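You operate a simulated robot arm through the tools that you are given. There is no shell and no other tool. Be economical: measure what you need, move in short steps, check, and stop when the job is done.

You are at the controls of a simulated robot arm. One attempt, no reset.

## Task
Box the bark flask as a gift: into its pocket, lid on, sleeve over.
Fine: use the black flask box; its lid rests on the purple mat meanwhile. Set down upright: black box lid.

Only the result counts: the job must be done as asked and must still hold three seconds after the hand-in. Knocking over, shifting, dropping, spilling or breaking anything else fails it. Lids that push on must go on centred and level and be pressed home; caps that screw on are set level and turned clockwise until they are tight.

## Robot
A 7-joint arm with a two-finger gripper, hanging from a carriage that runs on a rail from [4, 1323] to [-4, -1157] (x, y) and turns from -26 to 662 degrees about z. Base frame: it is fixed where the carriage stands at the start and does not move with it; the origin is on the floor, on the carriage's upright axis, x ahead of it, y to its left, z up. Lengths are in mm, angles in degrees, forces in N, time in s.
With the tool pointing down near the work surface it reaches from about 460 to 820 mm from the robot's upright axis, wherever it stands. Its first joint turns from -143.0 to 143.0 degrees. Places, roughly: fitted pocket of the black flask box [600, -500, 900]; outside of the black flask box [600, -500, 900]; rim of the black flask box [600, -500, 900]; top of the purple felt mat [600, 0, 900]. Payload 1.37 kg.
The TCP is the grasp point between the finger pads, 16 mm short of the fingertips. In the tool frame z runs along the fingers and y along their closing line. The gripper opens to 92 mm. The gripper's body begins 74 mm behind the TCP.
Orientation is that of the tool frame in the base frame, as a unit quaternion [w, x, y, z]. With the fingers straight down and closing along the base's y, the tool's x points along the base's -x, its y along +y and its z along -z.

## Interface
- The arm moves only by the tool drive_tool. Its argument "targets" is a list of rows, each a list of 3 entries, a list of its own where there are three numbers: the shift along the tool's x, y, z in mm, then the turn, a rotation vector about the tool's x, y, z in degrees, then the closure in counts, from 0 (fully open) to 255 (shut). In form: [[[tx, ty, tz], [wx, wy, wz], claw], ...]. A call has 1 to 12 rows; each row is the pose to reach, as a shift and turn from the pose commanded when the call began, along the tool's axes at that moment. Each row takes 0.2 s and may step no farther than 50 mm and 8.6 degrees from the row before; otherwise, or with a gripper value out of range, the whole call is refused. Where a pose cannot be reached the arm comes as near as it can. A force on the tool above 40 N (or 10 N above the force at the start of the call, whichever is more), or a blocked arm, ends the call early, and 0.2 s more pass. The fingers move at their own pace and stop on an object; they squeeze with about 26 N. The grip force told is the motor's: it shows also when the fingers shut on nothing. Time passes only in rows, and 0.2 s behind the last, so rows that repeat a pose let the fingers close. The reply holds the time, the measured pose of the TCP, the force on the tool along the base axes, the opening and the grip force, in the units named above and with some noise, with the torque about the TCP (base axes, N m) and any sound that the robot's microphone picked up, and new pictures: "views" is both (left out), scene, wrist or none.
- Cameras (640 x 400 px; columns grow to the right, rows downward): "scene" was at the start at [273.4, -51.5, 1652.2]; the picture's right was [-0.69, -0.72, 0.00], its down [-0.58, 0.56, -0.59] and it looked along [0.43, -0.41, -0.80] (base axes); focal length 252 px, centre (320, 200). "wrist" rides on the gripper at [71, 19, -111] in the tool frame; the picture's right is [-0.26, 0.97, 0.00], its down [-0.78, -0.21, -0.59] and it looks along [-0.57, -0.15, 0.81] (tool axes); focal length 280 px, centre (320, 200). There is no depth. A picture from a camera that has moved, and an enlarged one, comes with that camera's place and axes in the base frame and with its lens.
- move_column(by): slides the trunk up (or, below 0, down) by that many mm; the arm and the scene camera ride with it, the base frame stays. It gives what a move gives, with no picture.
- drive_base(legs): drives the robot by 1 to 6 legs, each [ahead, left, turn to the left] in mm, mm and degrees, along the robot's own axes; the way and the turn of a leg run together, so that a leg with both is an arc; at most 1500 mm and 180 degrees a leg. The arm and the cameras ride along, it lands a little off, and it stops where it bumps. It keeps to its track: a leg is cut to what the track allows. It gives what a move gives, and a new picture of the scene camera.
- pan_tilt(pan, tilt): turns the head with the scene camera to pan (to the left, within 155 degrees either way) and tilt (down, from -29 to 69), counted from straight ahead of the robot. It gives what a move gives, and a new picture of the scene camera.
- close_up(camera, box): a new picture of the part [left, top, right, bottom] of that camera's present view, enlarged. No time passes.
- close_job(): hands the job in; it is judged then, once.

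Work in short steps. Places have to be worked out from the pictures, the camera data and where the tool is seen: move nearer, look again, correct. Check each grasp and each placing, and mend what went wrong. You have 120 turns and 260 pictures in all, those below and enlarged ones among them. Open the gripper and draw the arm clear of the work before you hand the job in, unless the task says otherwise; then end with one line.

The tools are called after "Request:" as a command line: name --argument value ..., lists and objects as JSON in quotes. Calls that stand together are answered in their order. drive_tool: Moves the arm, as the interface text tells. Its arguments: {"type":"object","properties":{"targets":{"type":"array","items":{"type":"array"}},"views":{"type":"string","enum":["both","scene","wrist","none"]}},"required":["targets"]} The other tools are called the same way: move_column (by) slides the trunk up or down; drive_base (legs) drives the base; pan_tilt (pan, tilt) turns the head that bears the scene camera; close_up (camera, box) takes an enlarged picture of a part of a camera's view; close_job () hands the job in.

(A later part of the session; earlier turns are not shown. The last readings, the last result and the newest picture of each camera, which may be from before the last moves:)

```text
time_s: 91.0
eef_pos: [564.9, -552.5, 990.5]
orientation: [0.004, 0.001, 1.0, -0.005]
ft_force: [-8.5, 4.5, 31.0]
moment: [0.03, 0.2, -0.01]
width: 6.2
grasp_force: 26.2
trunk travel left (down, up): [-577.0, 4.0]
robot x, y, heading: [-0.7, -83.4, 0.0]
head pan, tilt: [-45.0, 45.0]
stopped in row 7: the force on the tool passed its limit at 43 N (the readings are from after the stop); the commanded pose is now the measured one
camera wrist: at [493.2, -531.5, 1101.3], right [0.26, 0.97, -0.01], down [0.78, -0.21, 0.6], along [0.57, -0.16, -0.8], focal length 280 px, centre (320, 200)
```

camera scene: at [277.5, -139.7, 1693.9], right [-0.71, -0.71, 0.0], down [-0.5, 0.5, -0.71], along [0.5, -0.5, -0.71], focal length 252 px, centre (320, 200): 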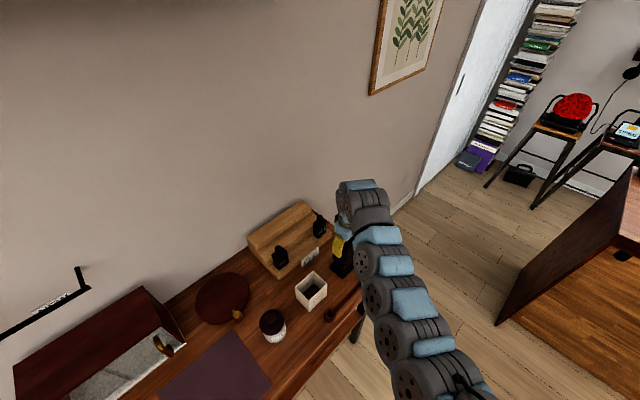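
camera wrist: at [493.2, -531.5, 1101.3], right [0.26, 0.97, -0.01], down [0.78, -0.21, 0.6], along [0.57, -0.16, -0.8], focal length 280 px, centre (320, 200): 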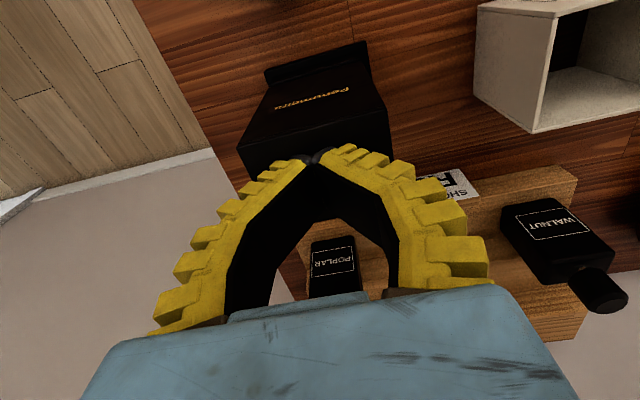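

Pressed home with 43 N at the centre. I rise, level the tool, and look at the box and sleeve.

Request:
drive_tool --targets '[[[0, 0, -30], [-0.57, 0.46, -0.1], 255], [[0, 0, -75], [-0.57, 0.46, -0.1], 0], [[0, 0, -120], [-0.57, 0.46, -0.1], 0], [[0, 0, -160], [-0.57, 0.46, -0.1], 0], [[0, 0, -185], [-0.57, 0.46, -0.1], 0]]'

Request:
close_up --camera "wrist" --box '[270, 0, 530, 130]'

Request:
close_up --camera "scene" --box '[285, 230, 365, 320]'

```text
time_s: 92.2
eef_pos: [562.8, -549.9, 1171.9]
orientation: [-0.003, -0.001, 1.0, 0.002]
ft_force: [-0.8, 0.5, 0.3]
moment: [0.01, -0.03, -0.02]
width: 92.0
grasp_force: 0.0
trunk travel left (down, up): [-577.0, 4.0]
robot x, y, heading: [1.5, -78.2, -0.1]
head pan, tilt: [-45.0, 45.0]
camera scene: at [277.4, -139.7, 1693.8], right [-0.71, -0.71, 0.0], down [-0.5, 0.5, -0.71], along [0.5, -0.5, -0.71], focal length 252 px, centre (320, 200)
camera wrist: at [492.2, -531.4, 1284.4], right [0.26, 0.97, 0.0], down [0.78, -0.21, 0.58], along [0.56, -0.15, -0.81], focal length 280 px, centre (320, 200)
```

scene: 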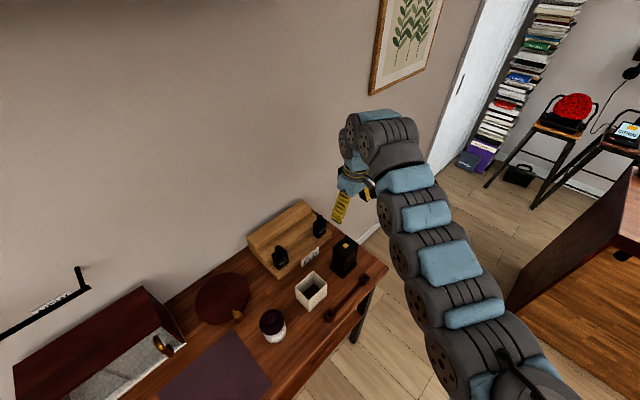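
wrist: 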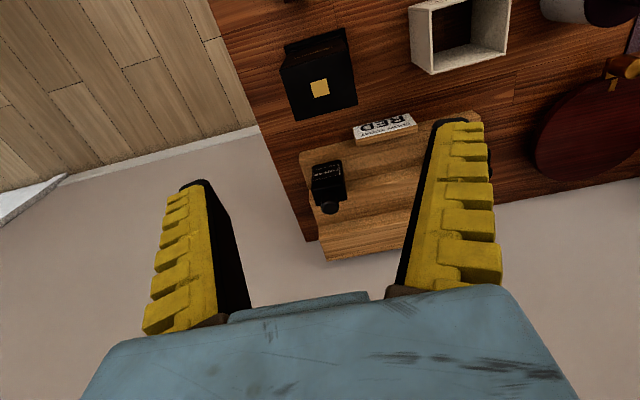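

```text
2.46 times, centred on (400, 65) of wrist
camera zoom: at [492.2, -531.4, 1284.4], right [0.26, 0.97, 0.0], down [0.78, -0.21, 0.58], along [0.56, -0.15, -0.81], focal length 690 px, centre (123, 532)
```

zoom: 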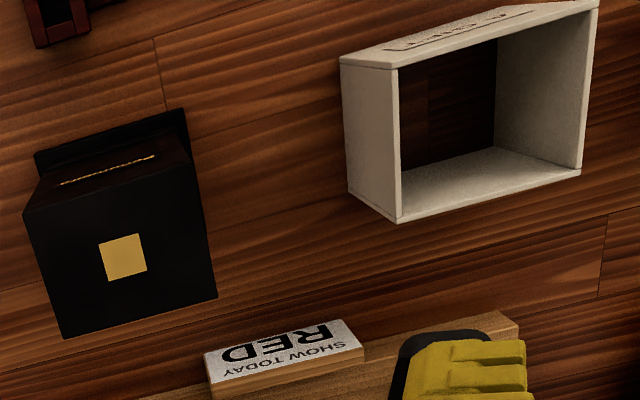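

```text
4.44 times, centred on (325, 275) of scene
camera zoom: at [277.4, -139.7, 1693.8], right [-0.71, -0.71, 0.0], down [-0.5, 0.5, -0.71], along [0.5, -0.5, -0.71], focal length 1122 px, centre (298, -133)
```

zoom: 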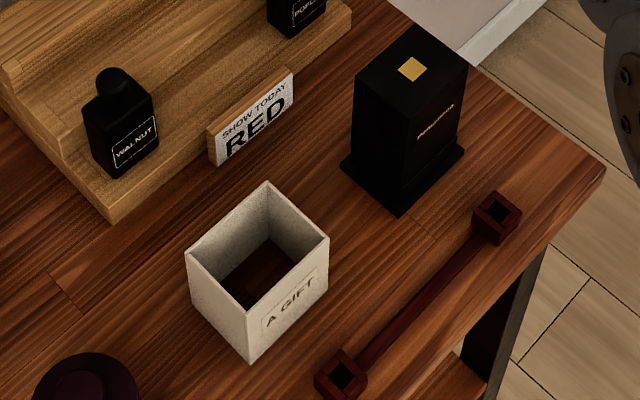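

Lid is level and seated. The sleeve triangulates to centre [563,-385], rim z≈937, outer 63×79 mm. I drive left 165 mm to stand over it.

Request:
drive_base --legs '[[0, 165, 0]]'

Request:
drive_tool --targets '[[[0, 0, 40], [0, -0.4, 0], 0], [[0, 0, 80], [0, -0.4, 0], 0], [[0, 0, 120], [0, -0.4, 0], 0], [[0, 0, 160], [0, -0.4, 0], 0], [[0, 0, 185], [0, -0.4, 0], 0], [[0, 0, 185], [0, -0.4, 0], 0]]'

Request:
close_up --camera "wrist" --box '[220, 60, 420, 240]'

```text
time_s: 93.7
eef_pos: [563.6, -385.1, 1172.0]
orientation: [-0.002, 0.0, 1.0, 0.003]
ft_force: [-0.6, 0.4, 0.3]
moment: [-0.03, 0.0, 0.0]
width: 92.3
grasp_force: 0.1
trunk travel left (down, up): [-577.0, 4.0]
robot x, y, heading: [-2.2, 83.3, 0.5]
head pan, tilt: [-45.0, 45.0]
camera scene: at [278.0, 25.5, 1693.9], right [-0.71, -0.71, 0.0], down [-0.5, 0.5, -0.71], along [0.5, -0.5, -0.71], focal length 252 px, centre (320, 200)
```

scene: 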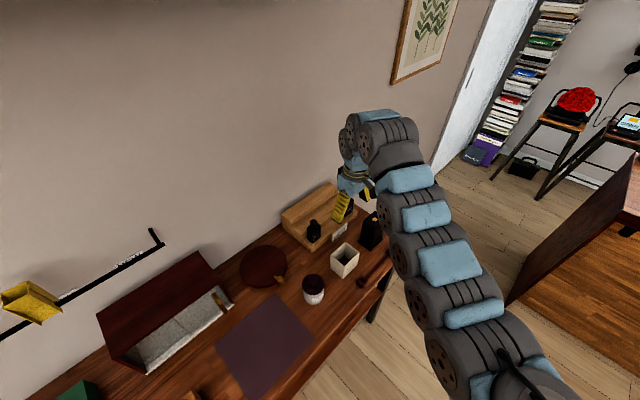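

```text
time_s: 95.1
eef_pos: [561.4, -383.8, 985.7]
orientation: [0.001, 0.0, 1.0, 0.003]
ft_force: [-0.3, 0.5, -0.1]
moment: [0.0, -0.01, -0.02]
width: 91.8
grasp_force: 0.1
trunk travel left (down, up): [-577.0, 4.0]
robot x, y, heading: [2.8, 85.2, 0.2]
head pan, tilt: [-45.0, 45.0]
camera scene: at [278.0, 25.5, 1693.9], right [-0.71, -0.71, 0.0], down [-0.5, 0.5, -0.71], along [0.5, -0.5, -0.71], focal length 252 px, centre (320, 200)
camera wrist: at [490.5, -364.6, 1098.1], right [0.26, 0.97, 0.01], down [0.78, -0.21, 0.59], along [0.57, -0.15, -0.81], focal length 280 px, centre (320, 200)
```

scene: 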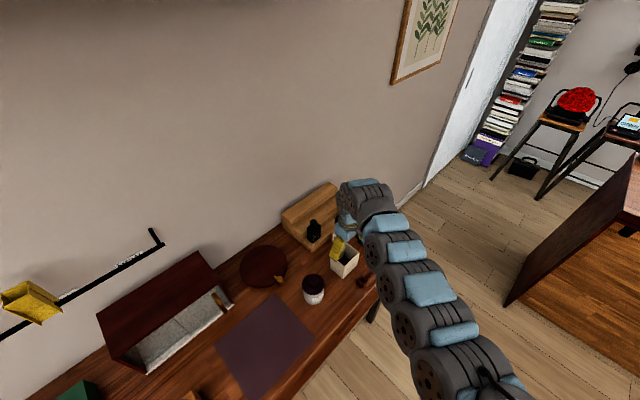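
wrist: 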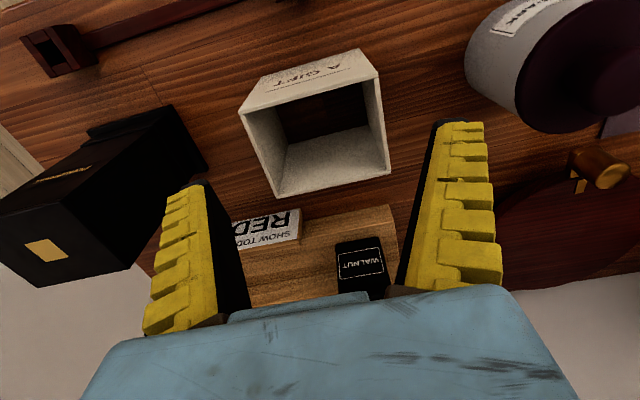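

```text
2.22 times, centred on (320, 150) of wrist
camera zoom: at [490.5, -364.6, 1098.1], right [0.26, 0.97, 0.01], down [0.78, -0.21, 0.59], along [0.57, -0.15, -0.81], focal length 623 px, centre (320, 311)
```

zoom: 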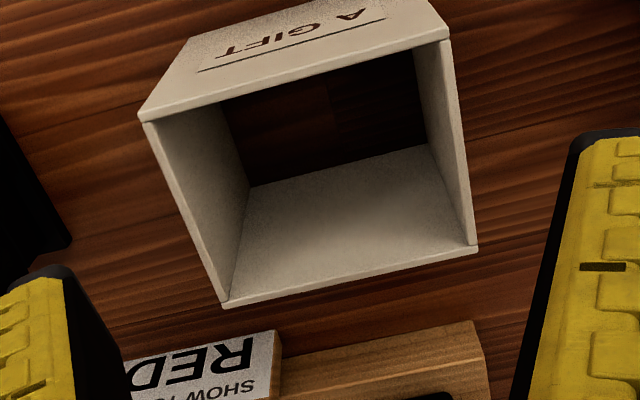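

Sleeve centre confirmed at [563,-384], 80 wide. I shift 1.5 mm, level, and descend to z≈919.

Request:
drive_tool --targets '[[[-1.5, 0, 15], [0.3, 0.1, 0], 0], [[-1.5, 0, 35], [0.3, 0.1, 0], 0], [[-1.5, 0, 50], [0.3, 0.1, 0], 0], [[-1.5, 0, 66], [0.3, 0.1, 0], 0]]' --views "wrist"

```text
time_s: 96.1
eef_pos: [563.5, -383.5, 920.4]
orientation: [0.0, 0.0, 1.0, 0.0]
ft_force: [0.5, -0.4, 0.6]
moment: [-0.02, -0.02, 0.01]
width: 92.1
grasp_force: 0.1
trunk travel left (down, up): [-577.0, 4.0]
robot x, y, heading: [0.3, 84.9, 0.3]
head pan, tilt: [-45.0, 45.0]
camera wrist: at [492.2, -364.7, 1033.1], right [0.26, 0.97, 0.0], down [0.78, -0.21, 0.59], along [0.57, -0.15, -0.81], focal length 280 px, centre (320, 200)
```

wrist: 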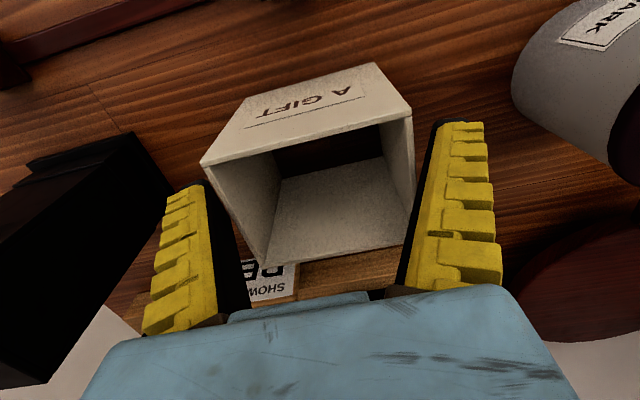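

Fingers straddle the sleeve. I close and check.

Request:
drive_tool --targets '[[[0, 0, 0], [0, 0, 0], 60], [[0, 0, 0], [0, 0, 0], 255], [[0, 0, 0], [0, 0, 0], 255], [[0, 0, 0], [0, 0, 0], 255]]' --views "wrist"

```text
time_s: 97.1
eef_pos: [563.0, -383.8, 921.6]
orientation: [-0.001, 0.0, 1.0, 0.001]
ft_force: [0.3, -0.7, -0.7]
moment: [0.03, 0.03, -0.02]
width: 84.0
grasp_force: 25.9
trunk travel left (down, up): [-577.0, 4.0]
robot x, y, heading: [2.1, 84.2, -0.1]
head pan, tilt: [-45.0, 45.0]
camera wrist: at [492.3, -364.4, 1033.2], right [0.26, 0.97, 0.0], down [0.78, -0.21, 0.59], along [0.57, -0.15, -0.81], focal length 280 px, centre (320, 200)
```

wrist: 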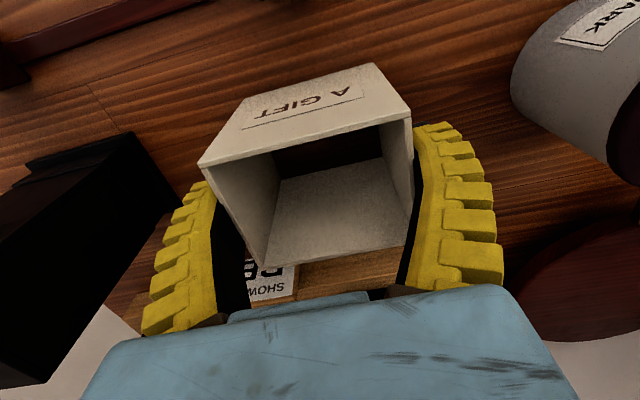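

Gripped at 84 mm. I lift to z≈1085.

Request:
drive_tool --targets '[[[0, 0, -5], [0, 0, 0], 255], [[0, 0, -30], [0, 0, 0], 255], [[0, 0, -75], [0, 0, 0], 255], [[0, 0, -120], [0, 0, 0], 255], [[0, 0, -165], [0, 0, 0], 255]]'

Request:
close_up --camera "scene" --box '[300, 170, 420, 290]'

```text
time_s: 98.3
eef_pos: [562.4, -381.9, 1086.7]
orientation: [0.0, 0.0, 1.0, 0.0]
ft_force: [0.5, 0.3, -0.8]
moment: [-0.04, -0.02, -0.01]
width: 83.8
grasp_force: 26.0
trunk travel left (down, up): [-577.0, 4.0]
robot x, y, heading: [0.6, 83.0, -0.1]
head pan, tilt: [-45.0, 45.0]
camera scene: at [277.9, 25.6, 1693.8], right [-0.71, -0.71, 0.0], down [-0.5, 0.5, -0.71], along [0.5, -0.5, -0.71], focal length 252 px, centre (320, 200)
camera wrist: at [492.2, -363.3, 1198.3], right [0.26, 0.97, 0.0], down [0.78, -0.21, 0.59], along [0.57, -0.15, -0.81], focal length 280 px, centre (320, 200)
```

scene: 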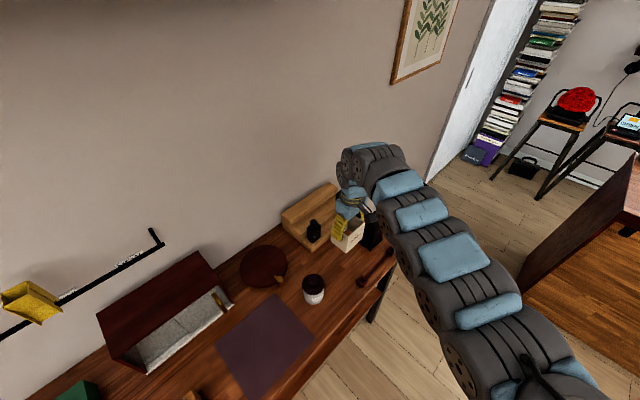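
wrist: 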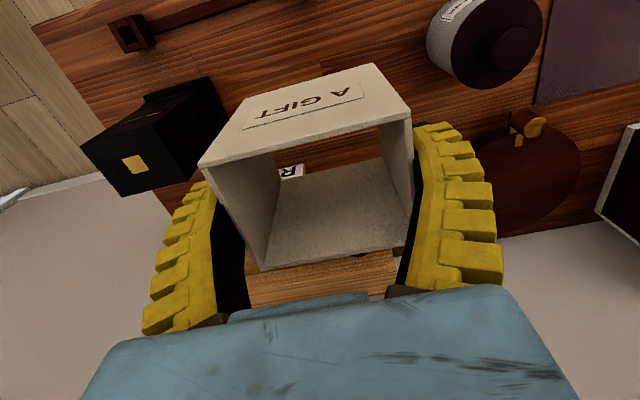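

```text
3.33 times, centred on (360, 230) of scene
camera zoom: at [277.9, 25.6, 1693.8], right [-0.71, -0.71, 0.0], down [-0.5, 0.5, -0.71], along [0.5, -0.5, -0.71], focal length 841 px, centre (187, 100)
```

zoom: 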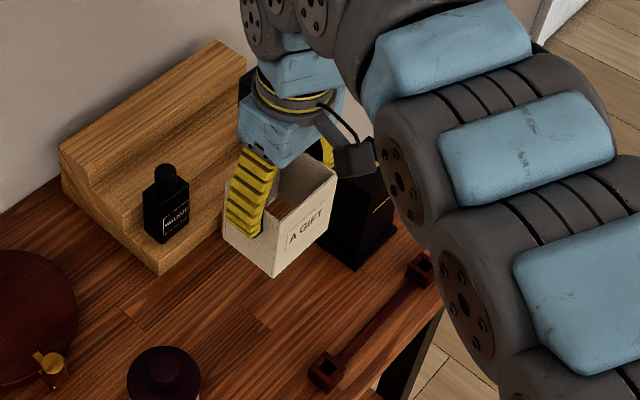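

Sleeve held, bottom ≈1020, clear of the lid top (980). I drive right 166 mm to put it over the box.

Request:
drive_base --legs '[[0, -166, 0]]'

Request:
drive_tool --targets '[[[0, 0, 0], [0, 0, 0], 255], [[0, 0, 0], [0, 0, 0], 255]]'

Request:
close_up --camera "wrist" --box '[190, 60, 430, 280]'

Request:
close_up --camera "scene" --box '[310, 200, 380, 290]'

```text
time_s: 99.7
eef_pos: [562.9, -549.8, 1086.3]
orientation: [0.001, -0.001, 1.0, 0.0]
ft_force: [-0.4, 0.4, 0.0]
moment: [0.02, -0.03, 0.04]
width: 83.6
grasp_force: 26.3
trunk travel left (down, up): [-577.0, 4.0]
robot x, y, heading: [-1.0, -84.5, -0.0]
head pan, tilt: [-45.0, 45.0]
camera scene: at [277.5, -141.5, 1693.8], right [-0.71, -0.71, 0.0], down [-0.5, 0.5, -0.71], along [0.5, -0.5, -0.71], focal length 252 px, centre (320, 200)
```

scene: 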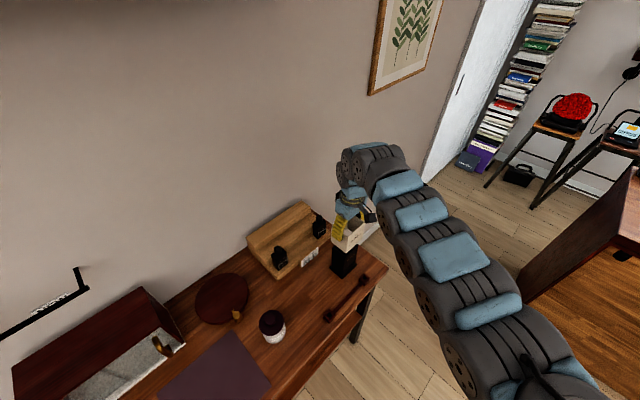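

```text
time_s: 100.3
eef_pos: [562.8, -550.3, 1085.7]
orientation: [0.0, -0.001, 1.0, 0.0]
ft_force: [-0.6, 0.1, -0.5]
moment: [0.0, -0.02, -0.03]
width: 84.0
grasp_force: 26.4
trunk travel left (down, up): [-577.0, 4.0]
robot x, y, heading: [-0.4, -85.0, -0.0]
head pan, tilt: [-45.0, 45.0]
camera scene: at [277.5, -141.5, 1693.8], right [-0.71, -0.71, 0.0], down [-0.5, 0.5, -0.71], along [0.5, -0.5, -0.71], focal length 252 px, centre (320, 200)
camera wrist: at [492.0, -530.6, 1198.0], right [0.26, 0.97, 0.0], down [0.78, -0.21, 0.59], along [0.57, -0.15, -0.81], focal length 280 px, centre (320, 200)
```

scene: 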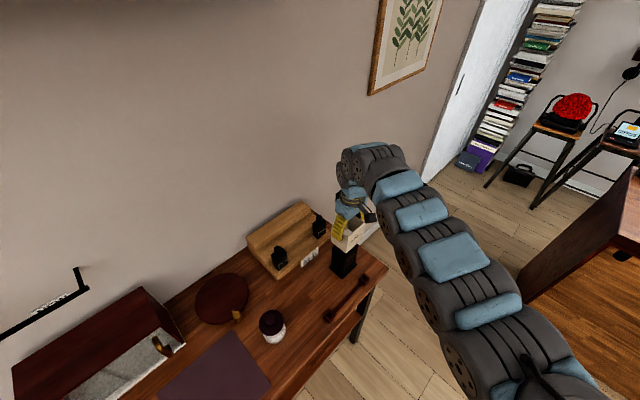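
wrist: 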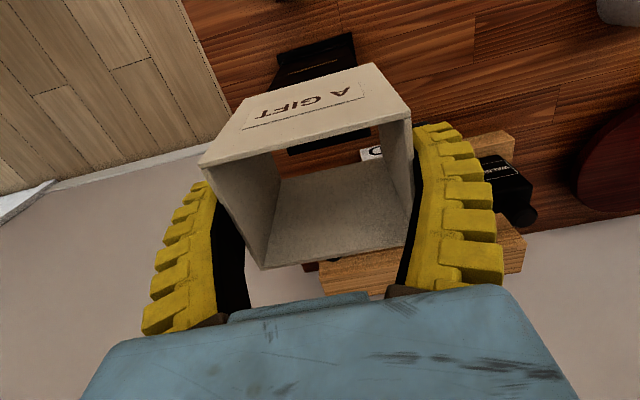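

```text
1.82 times, centred on (310, 170) of wrist
camera zoom: at [492.0, -530.6, 1198.0], right [0.26, 0.97, 0.0], down [0.78, -0.21, 0.59], along [0.57, -0.15, -0.81], focal length 510 px, centre (338, 254)
```

zoom: 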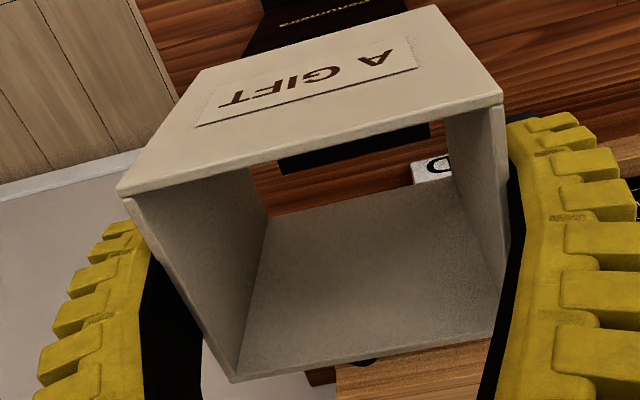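

```text
4.44 times, centred on (345, 245) of scene
camera zoom: at [277.5, -141.5, 1693.8], right [-0.71, -0.71, 0.0], down [-0.5, 0.5, -0.71], along [0.5, -0.5, -0.71], focal length 1122 px, centre (209, 0)
```

zoom: 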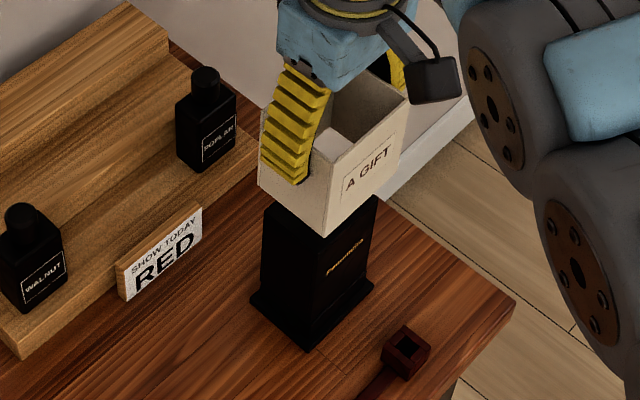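

I estimate the lid about 1–1.5 mm farther in x than the sleeve. I shift +1 mm and descend until just above the lid, then compare edges.

Request:
drive_tool --targets '[[[-1, 0.5, 12], [0, 0, 0], 255], [[-1, 0.5, 24], [0, 0, 0], 255], [[-1, 0.5, 32], [0, 0, 0], 255], [[-1, 0.5, 32], [0, 0, 0], 255]]'

Request:
close_up --camera "wrist" --box '[190, 80, 430, 280]'

Request:
close_up --camera "scene" --box '[315, 220, 375, 290]'

```text
time_s: 101.3
eef_pos: [563.7, -550.2, 1054.3]
orientation: [0.0, 0.0, 1.0, 0.0]
ft_force: [1.2, 0.9, -0.3]
moment: [-0.02, 0.02, -0.01]
width: 84.1
grasp_force: 26.5
trunk travel left (down, up): [-577.0, 4.0]
robot x, y, heading: [-2.7, -84.9, -0.0]
head pan, tilt: [-45.0, 45.0]
camera scene: at [277.5, -141.5, 1693.9], right [-0.71, -0.71, 0.0], down [-0.5, 0.5, -0.71], along [0.5, -0.5, -0.71], focal length 252 px, centre (320, 200)
camera wrist: at [493.0, -529.8, 1165.7], right [0.26, 0.97, 0.0], down [0.78, -0.21, 0.59], along [0.57, -0.15, -0.81], focal length 280 px, centre (320, 200)
```

scene: 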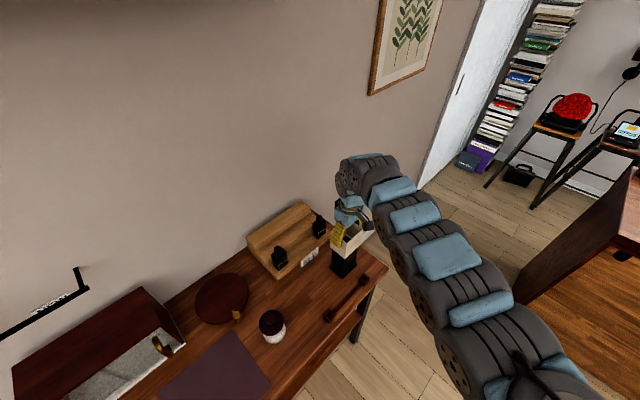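
wrist: 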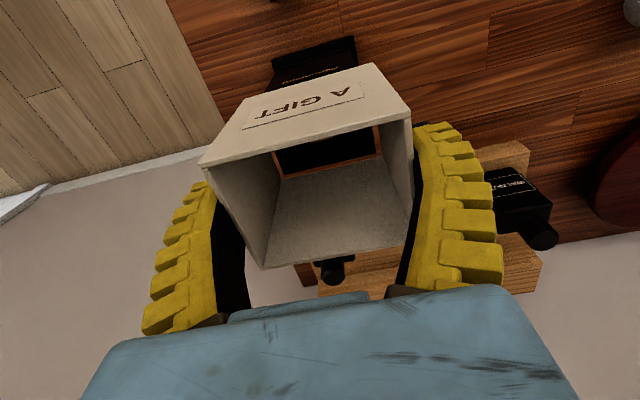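

```text
2.00 times, centred on (310, 180) of wrist
camera zoom: at [493.0, -529.8, 1165.7], right [0.26, 0.97, 0.0], down [0.78, -0.21, 0.59], along [0.57, -0.15, -0.81], focal length 561 px, centre (340, 240)
```

zoom: 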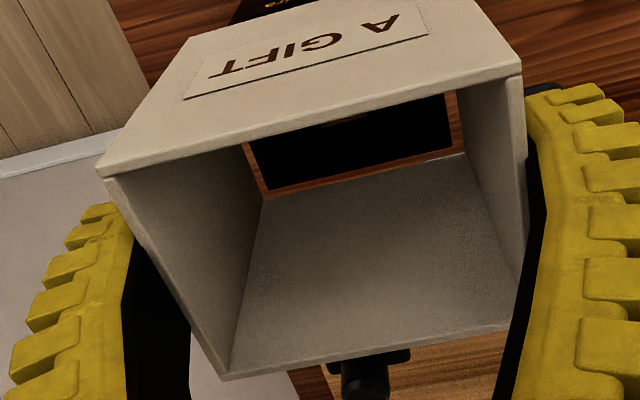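

```text
5.71 times, centred on (345, 255) of scene
camera zoom: at [277.5, -141.5, 1693.9], right [-0.71, -0.71, 0.0], down [-0.5, 0.5, -0.71], along [0.5, -0.5, -0.71], focal length 1442 px, centre (177, -114)
```

zoom: 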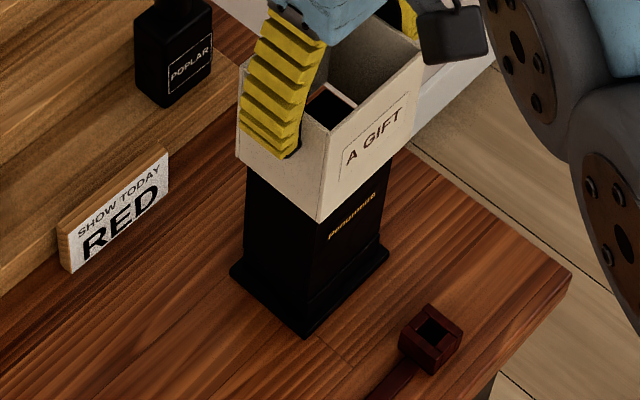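

The through-sleeve view shows the lid slightly to −y (gap 4 px vs 12 px). I zoom the scene view to judge the x offset.

Request:
close_up --camera "scene" --box '[325, 240, 365, 280]'

Request:
close_up --camera "wrist" --box '[265, 110, 395, 190]'

```text
10.00 times, centred on (345, 260) of scene
camera zoom: at [277.5, -141.5, 1693.9], right [-0.71, -0.71, 0.0], down [-0.5, 0.5, -0.71], along [0.5, -0.5, -0.71], focal length 2523 px, centre (70, -400)
```

zoom: 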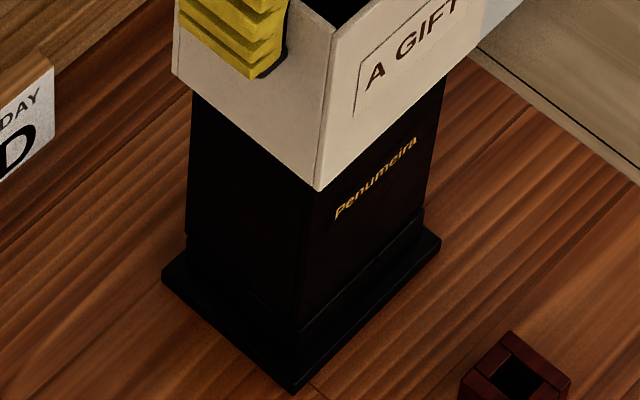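

```text
4.92 times, centred on (330, 150) of wrist
camera zoom: at [493.0, -529.8, 1165.7], right [0.26, 0.97, 0.0], down [0.78, -0.21, 0.59], along [0.57, -0.15, -0.81], focal length 1380 px, centre (271, 446)
```

zoom: 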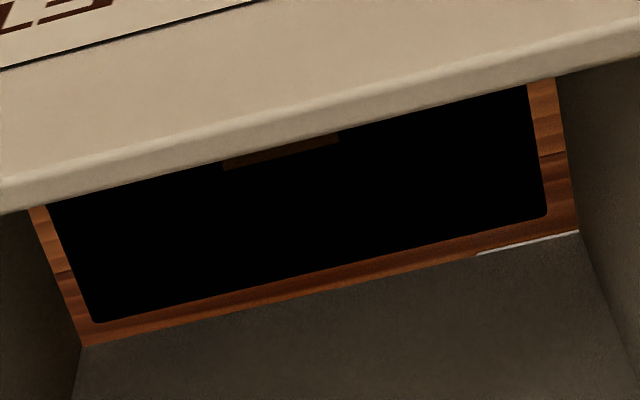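

Gap to lid ≈3 mm; the sleeve needs about −1 mm in y, +1 mm in x and ~0.5° left yaw to be centred. I apply that and lower 15 mm with contact sensing.

Request:
drive_tool --targets '[[[-1, -1, 0], [0, 0, -0.5], 255], [[-1, -1, 0], [0, 0, -0.5], 255], [[-1, -1, 3], [0, 0, -0.5], 255], [[-1, -1, 6], [0, 0, -0.5], 255], [[-1, -1, 9], [0, 0, -0.5], 255], [[-1, -1, 12], [0, 0, -0.5], 255], [[-1, -1, 15], [0, 0, -0.5], 255]]' --views "wrist"

Request:
close_up --camera "wrist" --box '[255, 110, 415, 210]'

Request:
close_up --camera "scene" --box '[325, 240, 365, 280]'

```text
time_s: 102.9
eef_pos: [566.0, -551.2, 1038.7]
orientation: [0.0, -0.006, 1.0, -0.001]
ft_force: [0.2, -0.4, -0.6]
moment: [0.02, -0.01, -0.01]
width: 83.9
grasp_force: 25.9
trunk travel left (down, up): [-577.0, 4.0]
robot x, y, heading: [4.7, -83.0, 0.0]
head pan, tilt: [-45.0, 45.0]
camera wrist: at [493.8, -531.5, 1150.8], right [0.25, 0.97, 0.0], down [0.78, -0.2, 0.59], along [0.57, -0.15, -0.81], focal length 280 px, centre (320, 200)
```

wrist: 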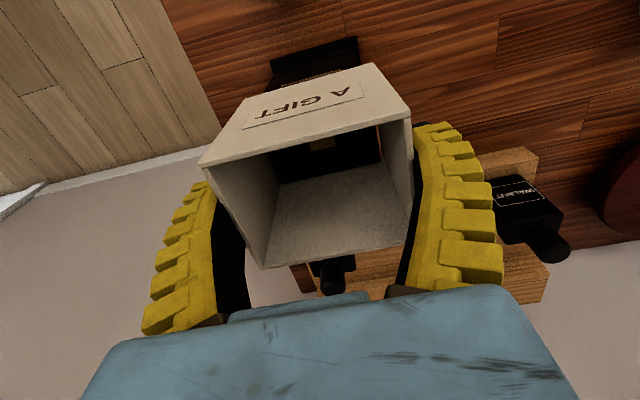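

```text
4.00 times, centred on (335, 160) of wrist
camera zoom: at [493.8, -531.5, 1150.8], right [0.25, 0.97, 0.0], down [0.78, -0.2, 0.59], along [0.57, -0.15, -0.81], focal length 1122 px, centre (260, 360)
```

zoom: 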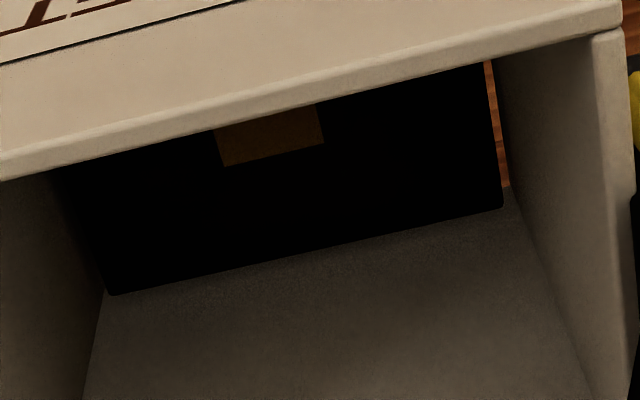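

```text
10.00 times, centred on (345, 260) of scene
camera zoom: at [277.4, -141.5, 1693.8], right [-0.71, -0.71, 0.0], down [-0.5, 0.5, -0.71], along [0.5, -0.5, -0.71], focal length 2523 px, centre (70, -400)
```

zoom: 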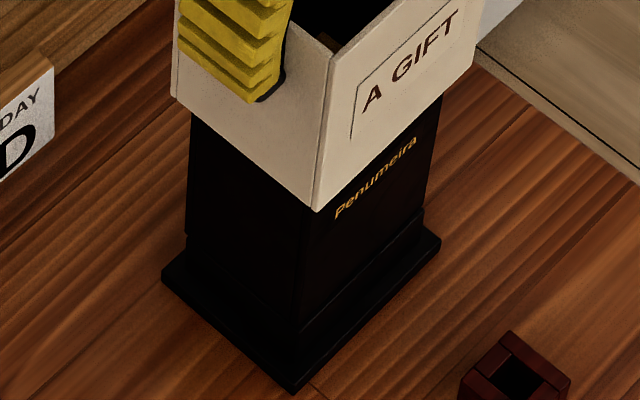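

Sleeve has started over the lid with no force. The gap is larger on the +y and back sides, so I shift −1.2 mm in y and −1.2 mm in x, and continue down.

Request:
drive_tool --targets '[[[1.2, -1.2, 0], [0, 0, 0], 255], [[1.2, -1.2, 0], [0, 0, 0], 255], [[1.2, -1.2, 4], [0, 0, 0], 255], [[1.2, -1.2, 8], [0, 0, 0], 255], [[1.2, -1.2, 12], [0, 0, 0], 255], [[1.2, -1.2, 16], [0, 0, 0], 255], [[1.2, -1.2, 20], [0, 0, 0], 255]]' --views "wrist"

Request:
close_up --camera "wrist" --box '[235, 110, 435, 270]'

Request:
close_up --camera "scene" --box '[325, 240, 365, 280]'

```text
time_s: 104.5
eef_pos: [563.3, -552.3, 1018.8]
orientation: [-0.001, -0.005, 1.0, 0.0]
ft_force: [0.1, -0.3, -0.6]
moment: [-0.01, 0.02, -0.02]
width: 83.7
grasp_force: 25.8
trunk travel left (down, up): [-577.0, 4.0]
robot x, y, heading: [0.0, -88.2, 0.2]
head pan, tilt: [-45.0, 45.0]
camera wrist: at [492.6, -532.8, 1130.7], right [0.25, 0.97, 0.0], down [0.78, -0.2, 0.59], along [0.57, -0.15, -0.81], focal length 280 px, centre (320, 200)
```

wrist: 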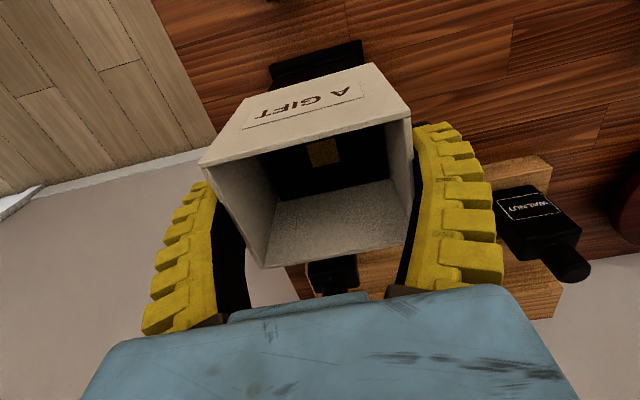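

```text
2.50 times, centred on (335, 190) of wrist
camera zoom: at [492.6, -532.8, 1130.7], right [0.25, 0.97, 0.0], down [0.78, -0.2, 0.59], along [0.57, -0.15, -0.81], focal length 701 px, centre (282, 225)
```

zoom: 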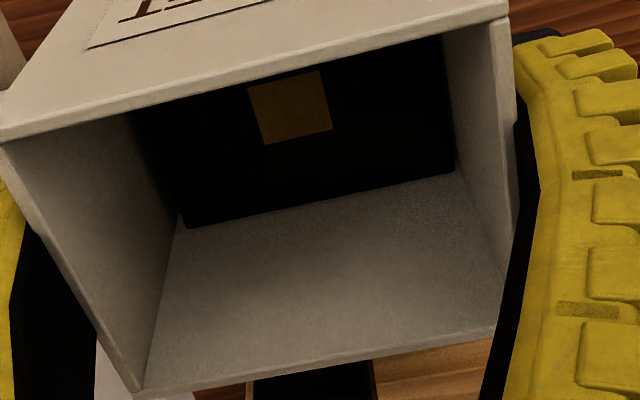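

```text
10.00 times, centred on (345, 260) of scene
camera zoom: at [277.4, -141.5, 1693.8], right [-0.71, -0.71, 0.0], down [-0.5, 0.5, -0.71], along [0.5, -0.5, -0.71], focal length 2523 px, centre (70, -400)
```

zoom: 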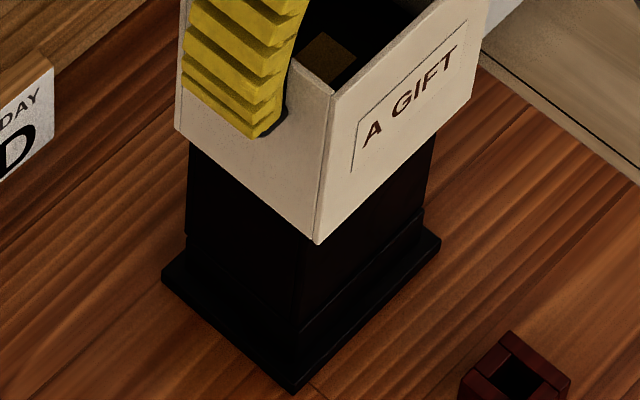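

Centred well, no forces. I keep lowering in 5 mm steps.

Request:
drive_tool --targets '[[[0, 0, 5], [0, 0, 0], 255], [[0, 0, 10], [0, 0, 0], 255], [[0, 0, 15], [0, 0, 0], 255], [[0, 0, 20], [0, 0, 0], 255], [[0, 0, 25], [0, 0, 0], 255], [[0, 0, 30], [0, 0, 0], 255], [[0, 0, 35], [0, 0, 0], 255], [[0, 0, 40], [0, 0, 0], 255], [[0, 0, 45], [0, 0, 0], 255]]' --views "wrist"

Request:
close_up --camera "scene" --box '[325, 240, 365, 280]'

```text
time_s: 106.5
eef_pos: [564.2, -551.9, 974.9]
orientation: [0.0, -0.005, 1.0, 0.0]
ft_force: [0.4, -0.5, 0.1]
moment: [0.01, 0.01, 0.01]
width: 83.7
grasp_force: 26.1
trunk travel left (down, up): [-577.0, 4.0]
robot x, y, heading: [1.3, -84.2, 0.2]
head pan, tilt: [-45.0, 45.0]
camera wrist: at [492.2, -533.2, 1086.0], right [0.25, 0.97, 0.0], down [0.78, -0.2, 0.59], along [0.57, -0.15, -0.81], focal length 280 px, centre (320, 200)
```

wrist: 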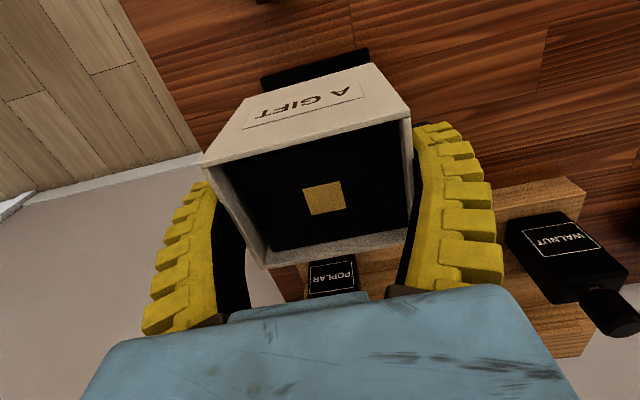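

```text
10.00 times, centred on (345, 260) of scene
camera zoom: at [277.4, -141.5, 1693.8], right [-0.71, -0.71, 0.0], down [-0.5, 0.5, -0.71], along [0.5, -0.5, -0.71], focal length 2523 px, centre (70, -400)
```

zoom: 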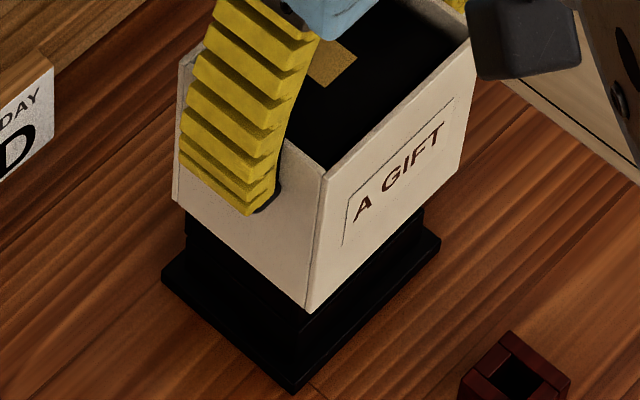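

Nearly there, still force-free. I continue with finer steps until it sits on the plinth.

Request:
drive_tool --targets '[[[0, 0, 5], [0, 0, 0], 255], [[0, 0, 10], [0, 0, 0], 255], [[0, 0, 15], [0, 0, 0], 255], [[0, 0, 20], [0, 0, 0], 255], [[0, 0, 24], [0, 0, 0], 255], [[0, 0, 27], [0, 0, 0], 255], [[0, 0, 30], [0, 0, 0], 255], [[0, 0, 33], [0, 0, 0], 255], [[0, 0, 36], [0, 0, 0], 255]]' --views "wrist"

Request:
close_up --camera "scene" --box '[325, 240, 365, 280]'

```text
time_s: 108.5
eef_pos: [565.3, -552.4, 938.0]
orientation: [0.001, -0.005, 1.0, -0.001]
ft_force: [-1.3, 5.9, 19.6]
moment: [0.13, 0.09, -0.11]
width: 83.6
grasp_force: 25.7
trunk travel left (down, up): [-577.0, 4.0]
robot x, y, heading: [0.2, -82.6, 0.1]
head pan, tilt: [-45.0, 45.0]
camera wrist: at [494.0, -533.0, 1051.1], right [0.25, 0.97, 0.0], down [0.78, -0.2, 0.59], along [0.57, -0.15, -0.81], focal length 280 px, centre (320, 200)
```

wrist: 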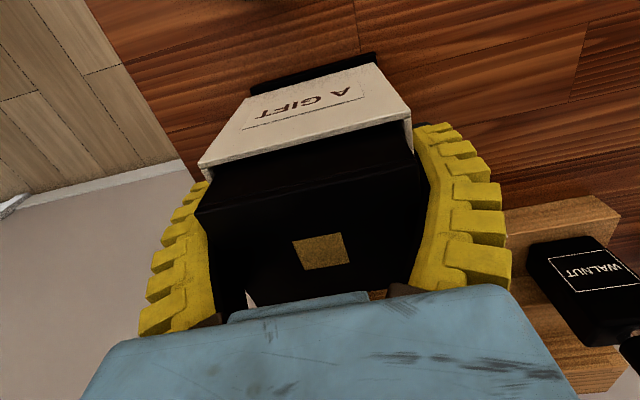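

```text
10.00 times, centred on (345, 260) of scene
camera zoom: at [277.8, -141.5, 1694.4], right [-0.71, -0.71, 0.0], down [-0.5, 0.5, -0.71], along [0.5, -0.5, -0.71], focal length 2523 px, centre (70, -400)
```

zoom: 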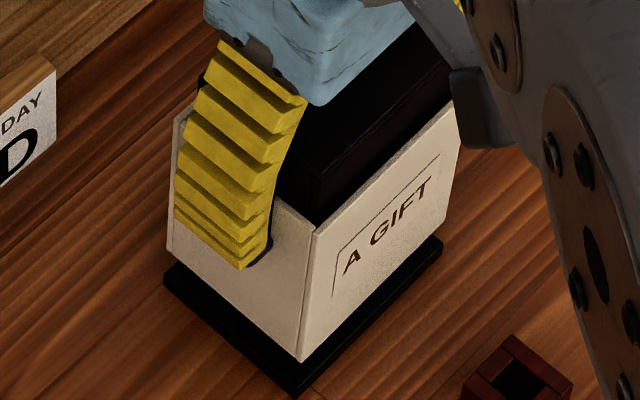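

Contact of ~20 N at z≈938. I zoom at the sleeve's lower edge before releasing to judge whether it rests on the plinth.

Request:
close_up --camera "scene" --box '[333, 262, 363, 282]'

Request:
close_up --camera "wrist" --box '[190, 40, 430, 190]'

```text
16.00 times, centred on (348, 272) of scene
camera zoom: at [277.8, -141.5, 1694.4], right [-0.71, -0.71, 0.0], down [-0.5, 0.5, -0.71], along [0.5, -0.5, -0.71], focal length 4037 px, centre (-128, -952)
```

zoom: 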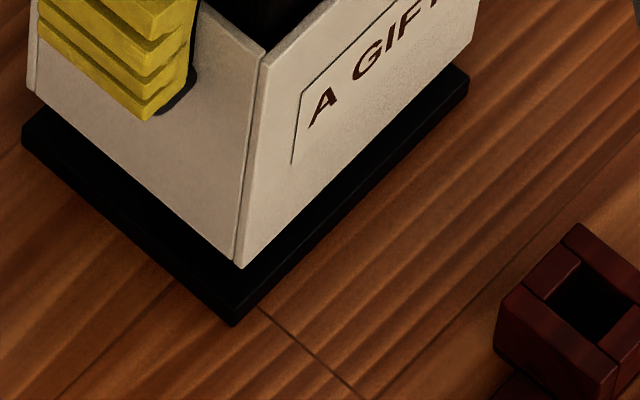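

```text
2.67 times, centred on (310, 115) of wrist
camera zoom: at [494.0, -533.0, 1051.1], right [0.25, 0.97, 0.0], down [0.78, -0.2, 0.59], along [0.57, -0.15, -0.81], focal length 748 px, centre (347, 427)
```

zoom: 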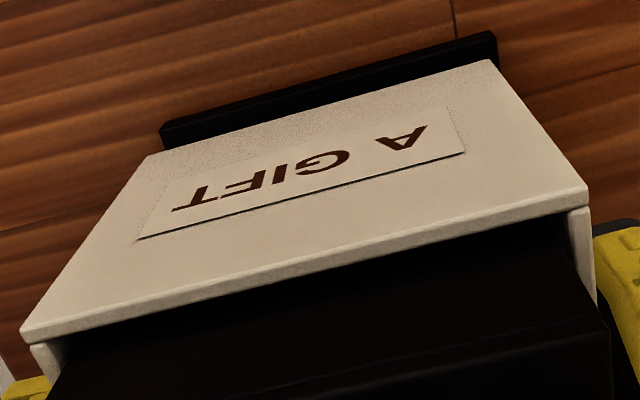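

The fingers splay and now touch the lid before the sleeve is fully down (≈9 mm to go). I lift 2 mm, recentre slightly, and release gradually so the sleeve slides down.

Request:
drive_tool --targets '[[[0, 0, -3], [0, 0, 0], 255], [[0.8, 1.3, -3], [0, 0, 0], 255], [[0.8, 1.3, -3], [0, 0, 0], 22], [[0.8, 1.3, -3], [0, 0, 0], 18], [[0.8, 1.3, -3], [0, 0, 0], 12], [[0.8, 1.3, -3], [0, 0, 0], 0], [[0.8, 1.3, -3], [0, 0, 0], 0]]' --views "wrist"

Request:
close_up --camera "scene" --box '[323, 242, 368, 282]'

```text
time_s: 110.1
eef_pos: [562.2, -550.7, 940.1]
orientation: [0.0, -0.005, 1.0, 0.0]
ft_force: [0.2, -0.4, -0.6]
moment: [0.01, -0.07, 0.0]
width: 91.8
grasp_force: 4.9
trunk travel left (down, up): [-577.0, 4.0]
robot x, y, heading: [-0.6, -81.4, -0.2]
head pan, tilt: [-45.0, 45.0]
camera wrist: at [491.8, -531.2, 1052.8], right [0.25, 0.97, 0.0], down [0.78, -0.2, 0.59], along [0.57, -0.15, -0.81], focal length 280 px, centre (320, 200)
```

wrist: 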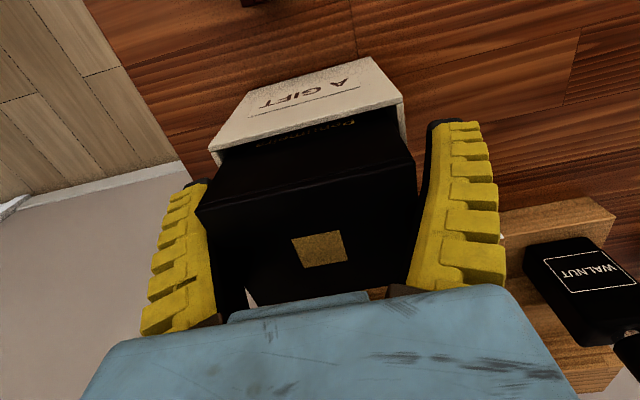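

```text
10.00 times, centred on (346, 262) of scene
camera zoom: at [277.5, -141.5, 1693.9], right [-0.71, -0.71, 0.0], down [-0.5, 0.5, -0.71], along [0.5, -0.5, -0.71], focal length 2523 px, centre (65, -420)
```

zoom: 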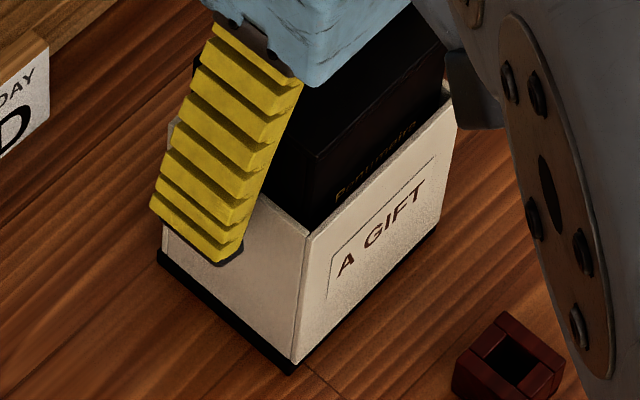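

The sleeve slid down and sits on the plinth. I withdraw straight up slowly and check nothing is dragged.

Request:
drive_tool --targets '[[[0, 0, -8], [0, 0, 0], 0], [[0, 0, -20], [0, 0, 0], 0], [[0, 0, -45], [0, 0, 0], 0], [[0, 0, -90], [0, 0, 0], 0], [[0, 0, -135], [0, 0, 0], 0], [[0, 0, -180], [0, 0, 0], 0], [[0, 0, -225], [0, 0, 0], 0]]'

Request:
close_up --camera "scene" --box '[315, 222, 375, 287]'

Request:
close_up --camera "wrist" --box '[260, 20, 380, 120]'

```text
time_s: 111.7
eef_pos: [562.8, -549.8, 1166.7]
orientation: [0.001, -0.005, 1.0, 0.001]
ft_force: [-0.8, -1.8, -0.2]
moment: [-0.02, -0.03, 0.0]
width: 91.7
grasp_force: 0.0
trunk travel left (down, up): [-577.0, 4.0]
robot x, y, heading: [1.5, -84.5, -0.1]
head pan, tilt: [-45.0, 45.0]
camera scene: at [277.4, -141.5, 1693.8], right [-0.71, -0.71, 0.0], down [-0.5, 0.5, -0.71], along [0.5, -0.5, -0.71], focal length 252 px, centre (320, 200)
camera wrist: at [491.6, -531.3, 1278.7], right [0.25, 0.97, 0.0], down [0.78, -0.2, 0.59], along [0.57, -0.15, -0.81], focal length 280 px, centre (320, 200)
```

scene: 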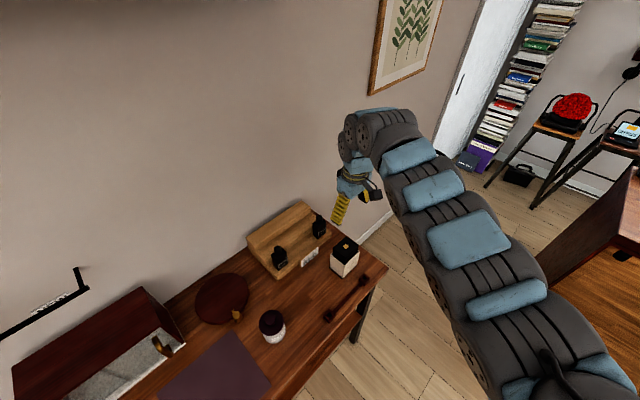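
wrist: 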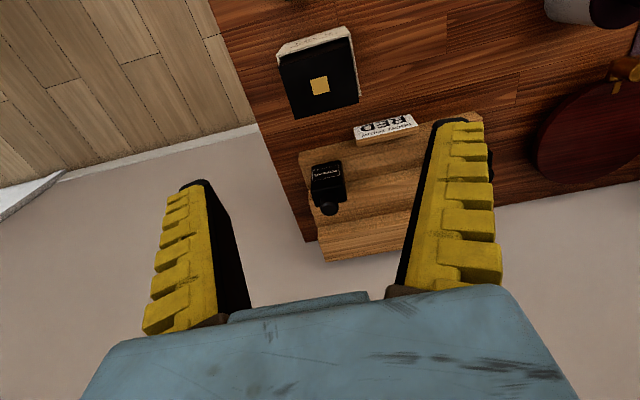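

```text
6.15 times, centred on (345, 254) of scene
camera zoom: at [277.4, -141.5, 1693.8], right [-0.71, -0.71, 0.0], down [-0.5, 0.5, -0.71], along [0.5, -0.5, -0.71], focal length 1553 px, centre (166, -135)
```

zoom: 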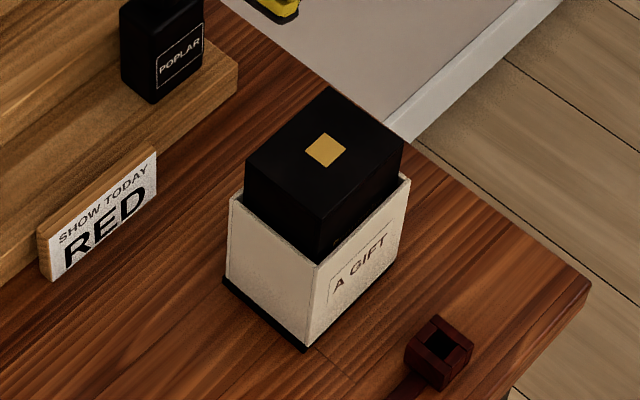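

```text
4.00 times, centred on (320, 70) of wrist
camera zoom: at [491.6, -531.3, 1278.7], right [0.25, 0.97, 0.0], down [0.78, -0.2, 0.59], along [0.57, -0.15, -0.81], focal length 1122 px, centre (320, 720)
```

zoom: 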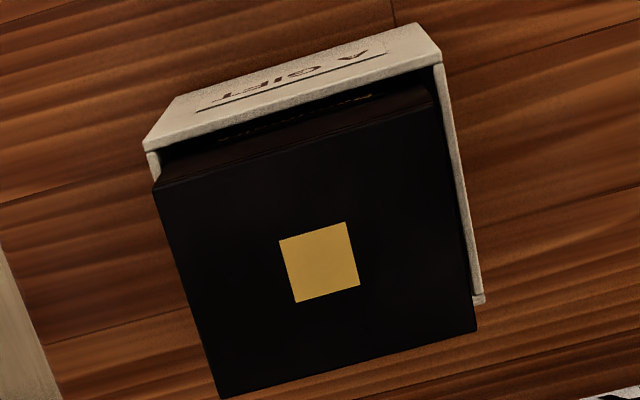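

All looks seated. As a last check I press the lid once more with closed fingers to confirm it is fully home.

Request:
drive_tool --targets '[[[0, 0, 45], [0, 0, 0], 255], [[0, 0, 90], [0, 0, 0], 255], [[0, 0, 130], [0, 0, 0], 255], [[0, 0, 155], [0, 0, 0], 255], [[0, 0, 162], [0, 0, 0], 255], [[0, 0, 167], [0, 0, 0], 255], [[0, 0, 171], [0, 0, 0], 255], [[0, 0, 175], [0, 0, 0], 255], [[0, 0, 178], [0, 0, 0], 255], [[0, 0, 181], [0, 0, 0], 255]]' --views "none"

Request:
drive_tool --targets '[[[0, 0, -25], [0, 0, 0], 255], [[0, 0, -70], [0, 0, 0], 255], [[0, 0, -115], [0, 0, 0], 0], [[0, 0, -160], [0, 0, 0], 0], [[-30, 30, -190], [0, 0, 0], 0], [[-60, 70, -195], [0, 0, 0], 0], [[-90, 110, -200], [0, 0, 0], 0]]' --views "scene"

Request:
close_up --camera "scene" --box '[315, 222, 375, 287]'

```text
time_s: 113.9
eef_pos: [566.7, -553.9, 988.3]
orientation: [0.003, -0.005, 1.0, -0.004]
ft_force: [-6.4, 4.6, 32.5]
moment: [0.03, 0.17, 0.0]
width: 6.1
grasp_force: 26.5
trunk travel left (down, up): [-577.0, 4.0]
robot x, y, heading: [1.4, -85.0, 0.0]
head pan, tilt: [-45.0, 45.0]
stopped in row 10: the force on the tool passed its limit at 42 N (the readings are from after the stop); the commanded pose is now the measured one
```

```text
refused: row 5 steps farther than a row can; nothing moved
```

```text
6.15 times, centred on (345, 254) of scene
camera zoom: at [277.8, -141.6, 1694.4], right [-0.71, -0.71, 0.0], down [-0.5, 0.5, -0.71], along [0.5, -0.5, -0.71], focal length 1553 px, centre (166, -135)
```

zoom: 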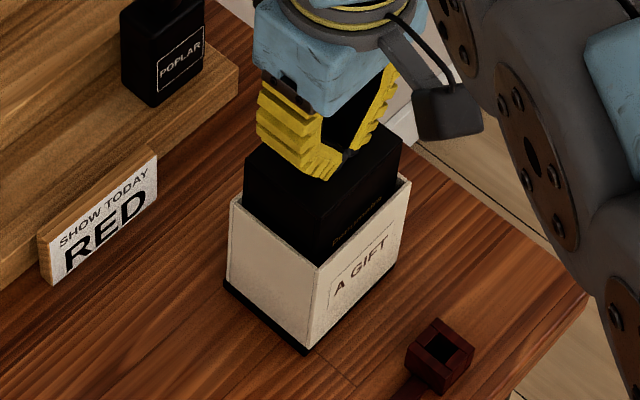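

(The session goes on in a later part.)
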